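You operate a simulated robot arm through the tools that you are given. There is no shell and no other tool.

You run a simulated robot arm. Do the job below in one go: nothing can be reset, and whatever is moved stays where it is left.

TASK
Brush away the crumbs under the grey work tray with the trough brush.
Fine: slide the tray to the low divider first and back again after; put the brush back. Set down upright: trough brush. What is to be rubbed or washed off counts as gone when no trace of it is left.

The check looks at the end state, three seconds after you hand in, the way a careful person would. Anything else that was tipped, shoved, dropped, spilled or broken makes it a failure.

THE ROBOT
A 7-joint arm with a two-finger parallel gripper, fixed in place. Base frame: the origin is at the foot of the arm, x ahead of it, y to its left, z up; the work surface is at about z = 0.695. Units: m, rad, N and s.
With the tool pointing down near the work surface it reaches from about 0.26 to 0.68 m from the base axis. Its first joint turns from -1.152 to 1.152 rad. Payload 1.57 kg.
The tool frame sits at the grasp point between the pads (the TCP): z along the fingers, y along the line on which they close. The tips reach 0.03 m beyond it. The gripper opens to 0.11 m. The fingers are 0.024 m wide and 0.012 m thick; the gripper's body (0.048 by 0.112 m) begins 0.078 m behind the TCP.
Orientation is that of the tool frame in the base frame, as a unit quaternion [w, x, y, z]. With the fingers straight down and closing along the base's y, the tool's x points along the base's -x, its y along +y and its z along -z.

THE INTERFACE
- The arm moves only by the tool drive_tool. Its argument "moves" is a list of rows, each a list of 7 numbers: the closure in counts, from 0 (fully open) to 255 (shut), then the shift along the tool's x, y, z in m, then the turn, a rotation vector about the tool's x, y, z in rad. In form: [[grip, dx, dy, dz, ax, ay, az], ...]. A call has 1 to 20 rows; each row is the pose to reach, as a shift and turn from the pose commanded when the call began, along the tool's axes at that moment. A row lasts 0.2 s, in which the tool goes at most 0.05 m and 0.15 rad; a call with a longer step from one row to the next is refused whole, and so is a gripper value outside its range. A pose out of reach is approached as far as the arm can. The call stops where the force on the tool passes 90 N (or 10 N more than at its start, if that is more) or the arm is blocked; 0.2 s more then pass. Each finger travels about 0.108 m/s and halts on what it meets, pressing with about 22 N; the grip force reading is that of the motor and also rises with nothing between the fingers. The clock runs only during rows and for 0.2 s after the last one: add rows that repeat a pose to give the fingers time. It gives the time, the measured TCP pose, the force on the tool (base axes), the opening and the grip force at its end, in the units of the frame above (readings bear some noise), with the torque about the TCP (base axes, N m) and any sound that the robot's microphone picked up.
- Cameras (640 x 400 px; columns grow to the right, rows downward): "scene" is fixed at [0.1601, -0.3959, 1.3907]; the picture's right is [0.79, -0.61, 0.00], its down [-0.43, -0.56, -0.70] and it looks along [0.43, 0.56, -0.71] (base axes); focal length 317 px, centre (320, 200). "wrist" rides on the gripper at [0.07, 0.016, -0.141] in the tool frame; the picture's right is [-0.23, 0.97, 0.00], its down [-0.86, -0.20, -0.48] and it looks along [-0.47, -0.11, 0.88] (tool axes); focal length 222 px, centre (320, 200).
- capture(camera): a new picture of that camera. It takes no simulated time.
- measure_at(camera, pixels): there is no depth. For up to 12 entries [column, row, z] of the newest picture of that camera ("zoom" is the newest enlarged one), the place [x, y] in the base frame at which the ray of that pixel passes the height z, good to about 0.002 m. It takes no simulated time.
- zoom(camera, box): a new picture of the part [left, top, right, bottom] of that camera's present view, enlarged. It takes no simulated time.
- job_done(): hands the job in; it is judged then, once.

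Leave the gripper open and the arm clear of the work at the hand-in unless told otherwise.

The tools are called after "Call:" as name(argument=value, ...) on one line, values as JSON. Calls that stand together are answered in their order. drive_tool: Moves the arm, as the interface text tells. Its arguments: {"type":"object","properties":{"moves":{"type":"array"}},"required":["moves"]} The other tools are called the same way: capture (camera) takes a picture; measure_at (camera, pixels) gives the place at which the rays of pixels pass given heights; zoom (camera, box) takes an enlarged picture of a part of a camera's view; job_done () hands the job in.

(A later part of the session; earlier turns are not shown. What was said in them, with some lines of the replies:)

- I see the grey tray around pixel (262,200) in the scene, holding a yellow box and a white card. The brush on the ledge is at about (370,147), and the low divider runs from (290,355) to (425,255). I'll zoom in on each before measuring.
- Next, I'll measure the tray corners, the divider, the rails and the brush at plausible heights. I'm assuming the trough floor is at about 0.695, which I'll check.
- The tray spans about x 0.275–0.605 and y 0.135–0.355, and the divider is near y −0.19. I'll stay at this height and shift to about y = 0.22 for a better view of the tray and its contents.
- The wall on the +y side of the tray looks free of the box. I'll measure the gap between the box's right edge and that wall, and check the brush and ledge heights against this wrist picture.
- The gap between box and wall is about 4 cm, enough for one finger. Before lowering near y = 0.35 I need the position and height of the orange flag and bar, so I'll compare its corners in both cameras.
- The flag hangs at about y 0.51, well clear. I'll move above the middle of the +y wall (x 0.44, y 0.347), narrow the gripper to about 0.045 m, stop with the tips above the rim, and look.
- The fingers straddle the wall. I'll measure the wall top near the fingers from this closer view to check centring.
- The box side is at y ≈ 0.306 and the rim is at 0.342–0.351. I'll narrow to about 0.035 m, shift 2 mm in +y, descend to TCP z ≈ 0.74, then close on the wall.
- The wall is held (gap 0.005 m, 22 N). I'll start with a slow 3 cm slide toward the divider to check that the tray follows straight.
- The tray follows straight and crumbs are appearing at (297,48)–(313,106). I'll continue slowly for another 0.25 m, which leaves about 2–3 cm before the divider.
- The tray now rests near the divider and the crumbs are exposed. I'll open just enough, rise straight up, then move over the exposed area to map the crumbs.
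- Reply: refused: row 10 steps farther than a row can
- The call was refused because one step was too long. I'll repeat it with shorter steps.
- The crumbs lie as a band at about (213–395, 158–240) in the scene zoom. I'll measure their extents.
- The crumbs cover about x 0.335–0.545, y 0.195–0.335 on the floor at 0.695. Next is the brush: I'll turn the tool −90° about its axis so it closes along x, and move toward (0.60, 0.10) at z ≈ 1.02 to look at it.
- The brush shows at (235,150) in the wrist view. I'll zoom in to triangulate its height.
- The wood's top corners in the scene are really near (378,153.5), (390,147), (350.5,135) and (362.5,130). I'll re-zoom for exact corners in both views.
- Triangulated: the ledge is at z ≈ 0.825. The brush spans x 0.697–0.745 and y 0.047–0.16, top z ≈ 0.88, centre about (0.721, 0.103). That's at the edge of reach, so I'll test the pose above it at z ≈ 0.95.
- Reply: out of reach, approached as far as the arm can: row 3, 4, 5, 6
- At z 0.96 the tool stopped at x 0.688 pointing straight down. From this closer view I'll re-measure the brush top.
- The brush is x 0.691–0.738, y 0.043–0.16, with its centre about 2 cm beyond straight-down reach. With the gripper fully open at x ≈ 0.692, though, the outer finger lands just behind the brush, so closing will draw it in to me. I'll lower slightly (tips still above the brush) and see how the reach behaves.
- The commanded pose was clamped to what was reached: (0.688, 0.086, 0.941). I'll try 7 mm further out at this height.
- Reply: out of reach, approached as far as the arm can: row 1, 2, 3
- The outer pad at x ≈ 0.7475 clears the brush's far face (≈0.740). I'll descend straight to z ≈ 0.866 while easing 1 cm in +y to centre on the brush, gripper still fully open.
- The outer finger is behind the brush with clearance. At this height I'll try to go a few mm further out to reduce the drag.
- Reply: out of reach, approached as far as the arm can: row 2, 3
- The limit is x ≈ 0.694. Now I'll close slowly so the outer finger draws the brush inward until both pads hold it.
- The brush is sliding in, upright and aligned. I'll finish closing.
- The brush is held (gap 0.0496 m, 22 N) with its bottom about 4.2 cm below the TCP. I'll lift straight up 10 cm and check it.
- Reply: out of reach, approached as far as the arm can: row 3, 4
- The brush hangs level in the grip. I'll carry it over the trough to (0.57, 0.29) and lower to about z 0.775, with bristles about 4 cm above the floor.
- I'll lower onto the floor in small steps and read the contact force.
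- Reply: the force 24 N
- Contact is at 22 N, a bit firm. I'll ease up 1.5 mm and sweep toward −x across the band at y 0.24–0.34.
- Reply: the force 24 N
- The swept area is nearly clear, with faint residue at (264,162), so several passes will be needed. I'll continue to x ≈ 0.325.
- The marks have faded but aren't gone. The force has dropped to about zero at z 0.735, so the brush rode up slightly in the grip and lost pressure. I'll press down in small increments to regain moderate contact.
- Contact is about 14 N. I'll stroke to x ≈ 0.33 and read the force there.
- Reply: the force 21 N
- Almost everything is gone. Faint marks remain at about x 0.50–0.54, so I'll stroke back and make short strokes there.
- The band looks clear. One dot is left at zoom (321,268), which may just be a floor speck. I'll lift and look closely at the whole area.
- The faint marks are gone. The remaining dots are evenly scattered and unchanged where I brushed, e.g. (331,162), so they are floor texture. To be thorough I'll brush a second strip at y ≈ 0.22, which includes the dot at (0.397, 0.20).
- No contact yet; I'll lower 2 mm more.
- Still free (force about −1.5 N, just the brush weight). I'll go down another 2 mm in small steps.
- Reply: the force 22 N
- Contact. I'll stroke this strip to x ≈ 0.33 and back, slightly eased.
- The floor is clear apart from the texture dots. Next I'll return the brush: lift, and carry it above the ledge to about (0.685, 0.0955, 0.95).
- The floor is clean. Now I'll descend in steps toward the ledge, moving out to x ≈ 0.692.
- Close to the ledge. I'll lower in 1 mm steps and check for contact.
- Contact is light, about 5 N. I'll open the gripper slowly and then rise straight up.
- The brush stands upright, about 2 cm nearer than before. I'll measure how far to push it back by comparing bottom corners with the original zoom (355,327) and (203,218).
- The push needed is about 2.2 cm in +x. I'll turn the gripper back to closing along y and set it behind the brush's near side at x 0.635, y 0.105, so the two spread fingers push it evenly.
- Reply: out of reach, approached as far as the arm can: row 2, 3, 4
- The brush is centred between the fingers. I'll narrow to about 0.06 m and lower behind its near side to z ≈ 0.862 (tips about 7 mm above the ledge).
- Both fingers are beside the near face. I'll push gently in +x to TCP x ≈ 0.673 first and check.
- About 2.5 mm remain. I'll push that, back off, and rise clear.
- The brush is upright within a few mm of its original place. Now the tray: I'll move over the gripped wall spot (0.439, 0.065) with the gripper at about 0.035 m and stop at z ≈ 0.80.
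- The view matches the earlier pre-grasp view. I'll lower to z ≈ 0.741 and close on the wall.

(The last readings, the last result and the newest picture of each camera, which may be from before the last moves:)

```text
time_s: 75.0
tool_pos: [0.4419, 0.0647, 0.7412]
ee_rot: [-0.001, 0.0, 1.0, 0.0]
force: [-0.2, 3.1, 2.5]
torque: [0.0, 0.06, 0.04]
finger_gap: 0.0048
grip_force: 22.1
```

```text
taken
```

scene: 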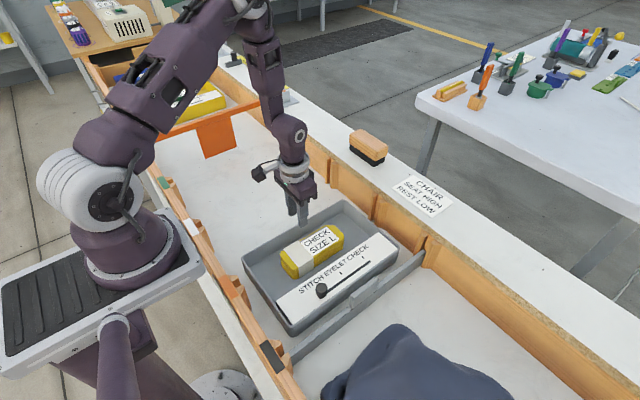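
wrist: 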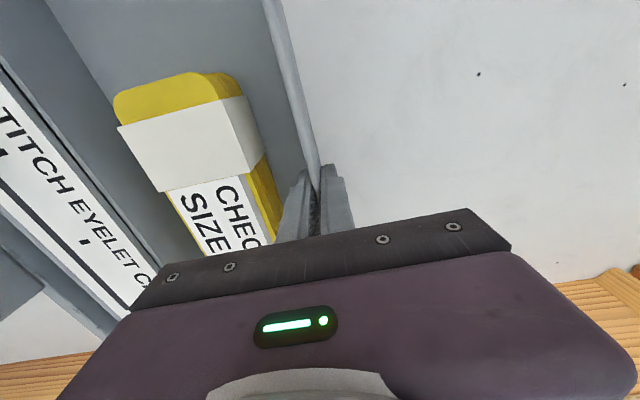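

The wall is held (gap 0.0048 m, 22 N). I'll slide it slowly back in +y by 0.27 m and then fine-tune.

Call:
drive_tool(moves=[[255, 0, 0.005, 0, 0, 0, 0], [255, 0, 0.015, 0, 0, 0, 0], [255, 0, 0.03, 0, 0, 0, 0], [255, 0, 0.045, 0, 0, 0, 0], [255, 0, 0.06, 0, 0, 0, 0], [255, 0, 0.075, 0, 0, 0, 0], [255, 0, 0.09, 0, 0, 0, 0], [255, 0, 0.105, 0, 0, 0, 0], [255, 0, 0.12, 0, 0, 0, 0], [255, 0, 0.135, 0, 0, 0, 0], [255, 0, 0.15, 0, 0, 0, 0], [255, 0, 0.165, 0, 0, 0, 0], [255, 0, 0.18, 0, 0, 0, 0], [255, 0, 0.195, 0, 0, 0, 0], [255, 0, 0.21, 0, 0, 0, 0], [255, 0, 0.225, 0, 0, 0, 0], [255, 0, 0.24, 0, 0, 0, 0], [255, 0, 0.255, 0, 0, 0, 0], [255, 0, 0.265, 0, 0, 0, 0], [255, 0, 0.27, 0, 0, 0, 0]])

Call:
capture(camera="wrist")

Call:
capture(camera="scene")

Call:
zoom(camera="scene", box=[180, 130, 340, 260])

```text
time_s: 79.2
tool_pos: [0.4414, 0.3344, 0.7397]
ee_rot: [0.0, 0.0, 1.0, 0.0]
force: [-0.3, -0.4, -2.3]
torque: [0.57, 0.09, 0.06]
finger_gap: 0.0049
grip_force: 22.1
```

```text
taken
```

wrist: 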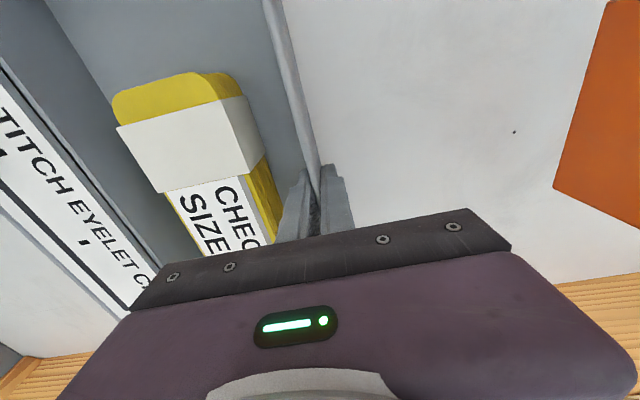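

```text
taken
```

scene: 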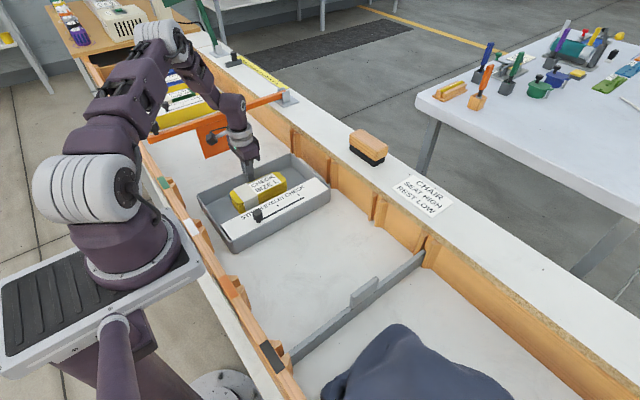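

```text
3.08 times, centred on (260, 195) of scene
```

zoom: 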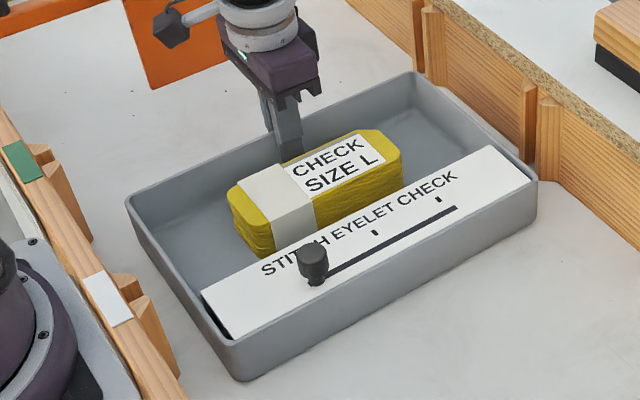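

The tray needs about 13–14 mm more: its bottom corner is at (240,380) against (233,370) originally. I'll slide it that far.

Call:
drive_tool(moves=[[255, 0, 0.004, 0, 0, 0, 0], [255, 0, 0.009, 0, 0, 0, 0], [255, 0, 0.013, 0, 0, 0, 0], [255, 0, 0.0135, 0, 0, 0, 0], [255, 0, 0.0135, 0, 0, 0, 0]])

Call:
zoom(camera="scene", box=[180, 130, 340, 260])

```text
time_s: 80.4
tool_pos: [0.4398, 0.348, 0.7411]
ee_rot: [0.0, -0.001, 1.0, 0.0]
force: [-0.7, -0.7, -0.7]
torque: [0.28, 0.31, 0.11]
finger_gap: 0.0047
grip_force: 21.9
```

```text
3.08 times, centred on (260, 195) of scene
```

zoom: 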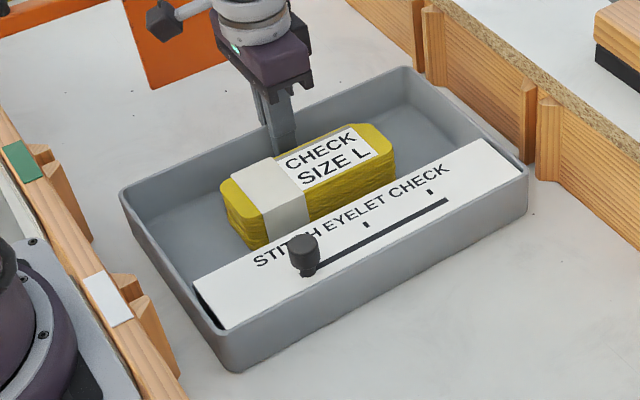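

The tray matches its original picture within a pixel or two. I'll release, rise straight up, and move back toward the starting pose with the gripper open.

Call:
drive_tool(moves=[[220, 0, 0, 0, 0, 0, 0], [190, 0, 0, 0, 0, 0, 0], [174, 0, 0, 0, 0, 0, 0], [174, 0, 0, 0, 0, 0, 0], [174, 0, 0, -0.02, 0, 0, 0], [174, 0, 0, -0.05, 0, 0, 0], [174, 0, 0, -0.09, 0, 0, 0], [150, 0, 0, -0.13, 0, 0, 0], [100, 0, 0, -0.17, 0, 0, 0], [60, 0, -0.02, -0.21, 0, 0, 0], [0, 0, -0.05, -0.24, 0, 0, 0], [0, -0.01, -0.09, -0.26, 0, 0, 0], [0, -0.02, -0.13, -0.28, 0, 0, 0], [0, -0.03, -0.17, -0.3, 0, 0, 0], [0, -0.03, -0.21, -0.32, 0, 0, 0], [0, -0.03, -0.25, -0.33, 0, 0, 0], [0, -0.03, -0.26, -0.33, 0, 0, 0], [0, -0.03, -0.26, -0.33, 0, 0, 0]])

Call:
capture(camera="scene")

Call:
capture(camera="wrist")

Call:
zoom(camera="scene", box=[180, 130, 340, 260])

Call:
zoom(camera="scene", box=[320, 110, 460, 230])

```text
time_s: 84.2
tool_pos: [0.4709, 0.0847, 1.0692]
ee_rot: [0.0, 0.0, 1.0, 0.001]
force: [0.0, 0.9, -0.2]
torque: [-0.01, 0.03, 0.0]
finger_gap: 0.11
grip_force: 0.0
```

```text
taken
```

scene: 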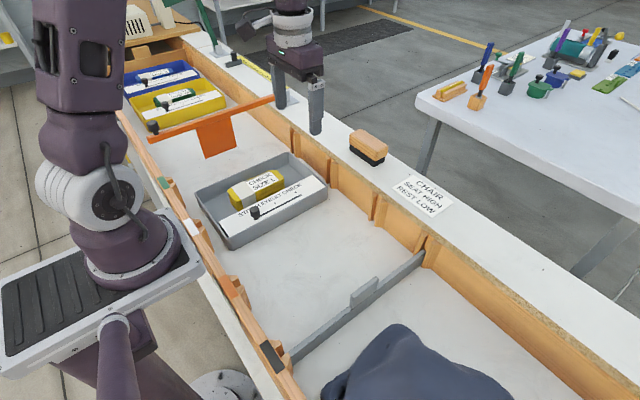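

```text
taken
```

wrist: 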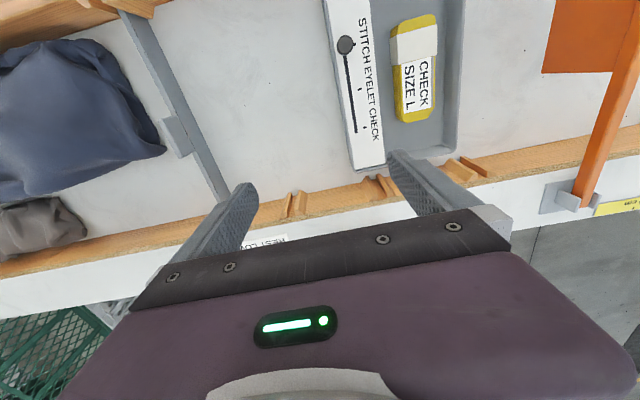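

```text
3.08 times, centred on (260, 195) of scene
```

zoom: 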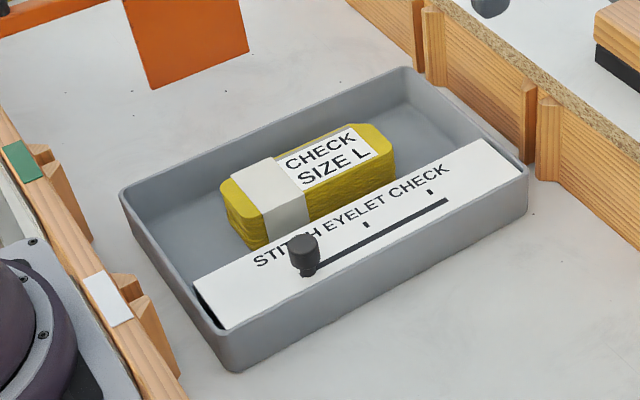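

```text
3.33 times, centred on (390, 170) of scene
```

zoom: 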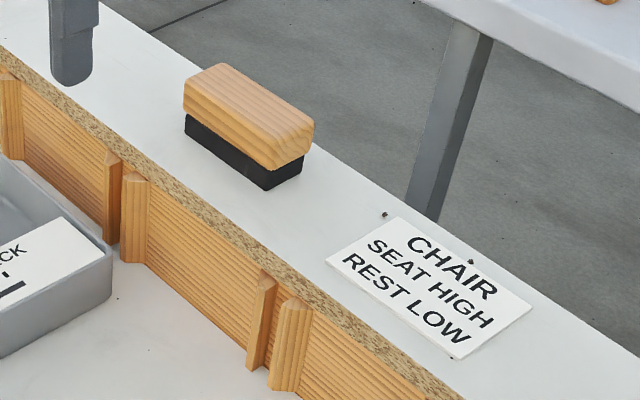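

The crumbs are brushed off, the tray and its contents are back where they were, and the brush stands upright on the ledge within about 6 mm of its original spot. Nothing else has shifted, and the arm is clear with the gripper open. I'm handing in.

Call:
job_done()

```text
The job is handed in.
```

The crumbs under the grey tray are brushed away, and the job is handed in. I don't know the result of the check.

- **Crumbs:** No trace of them showed in the close-up views I took before the tray went back. A few small dark dots remain on the trough floor. The same dots are scattered outside the crumb area, and the ones I brushed did not change, so I took them to be part of the floor.
- **Tray:** I slid it to within about 3 cm of the low divider and back. It matches its starting picture to within a pixel or two. The yellow box and white card inside it stayed in place.
- **Brush:** It stands upright on the ledge, about 6 mm from where it started. It was just out of reach, so I drew it in with the gripper to pick it up. Afterwards I pushed it back out.
- **Arm:** It is back at its starting pose, clear of the work, with the gripper open. I saw nothing else moved.
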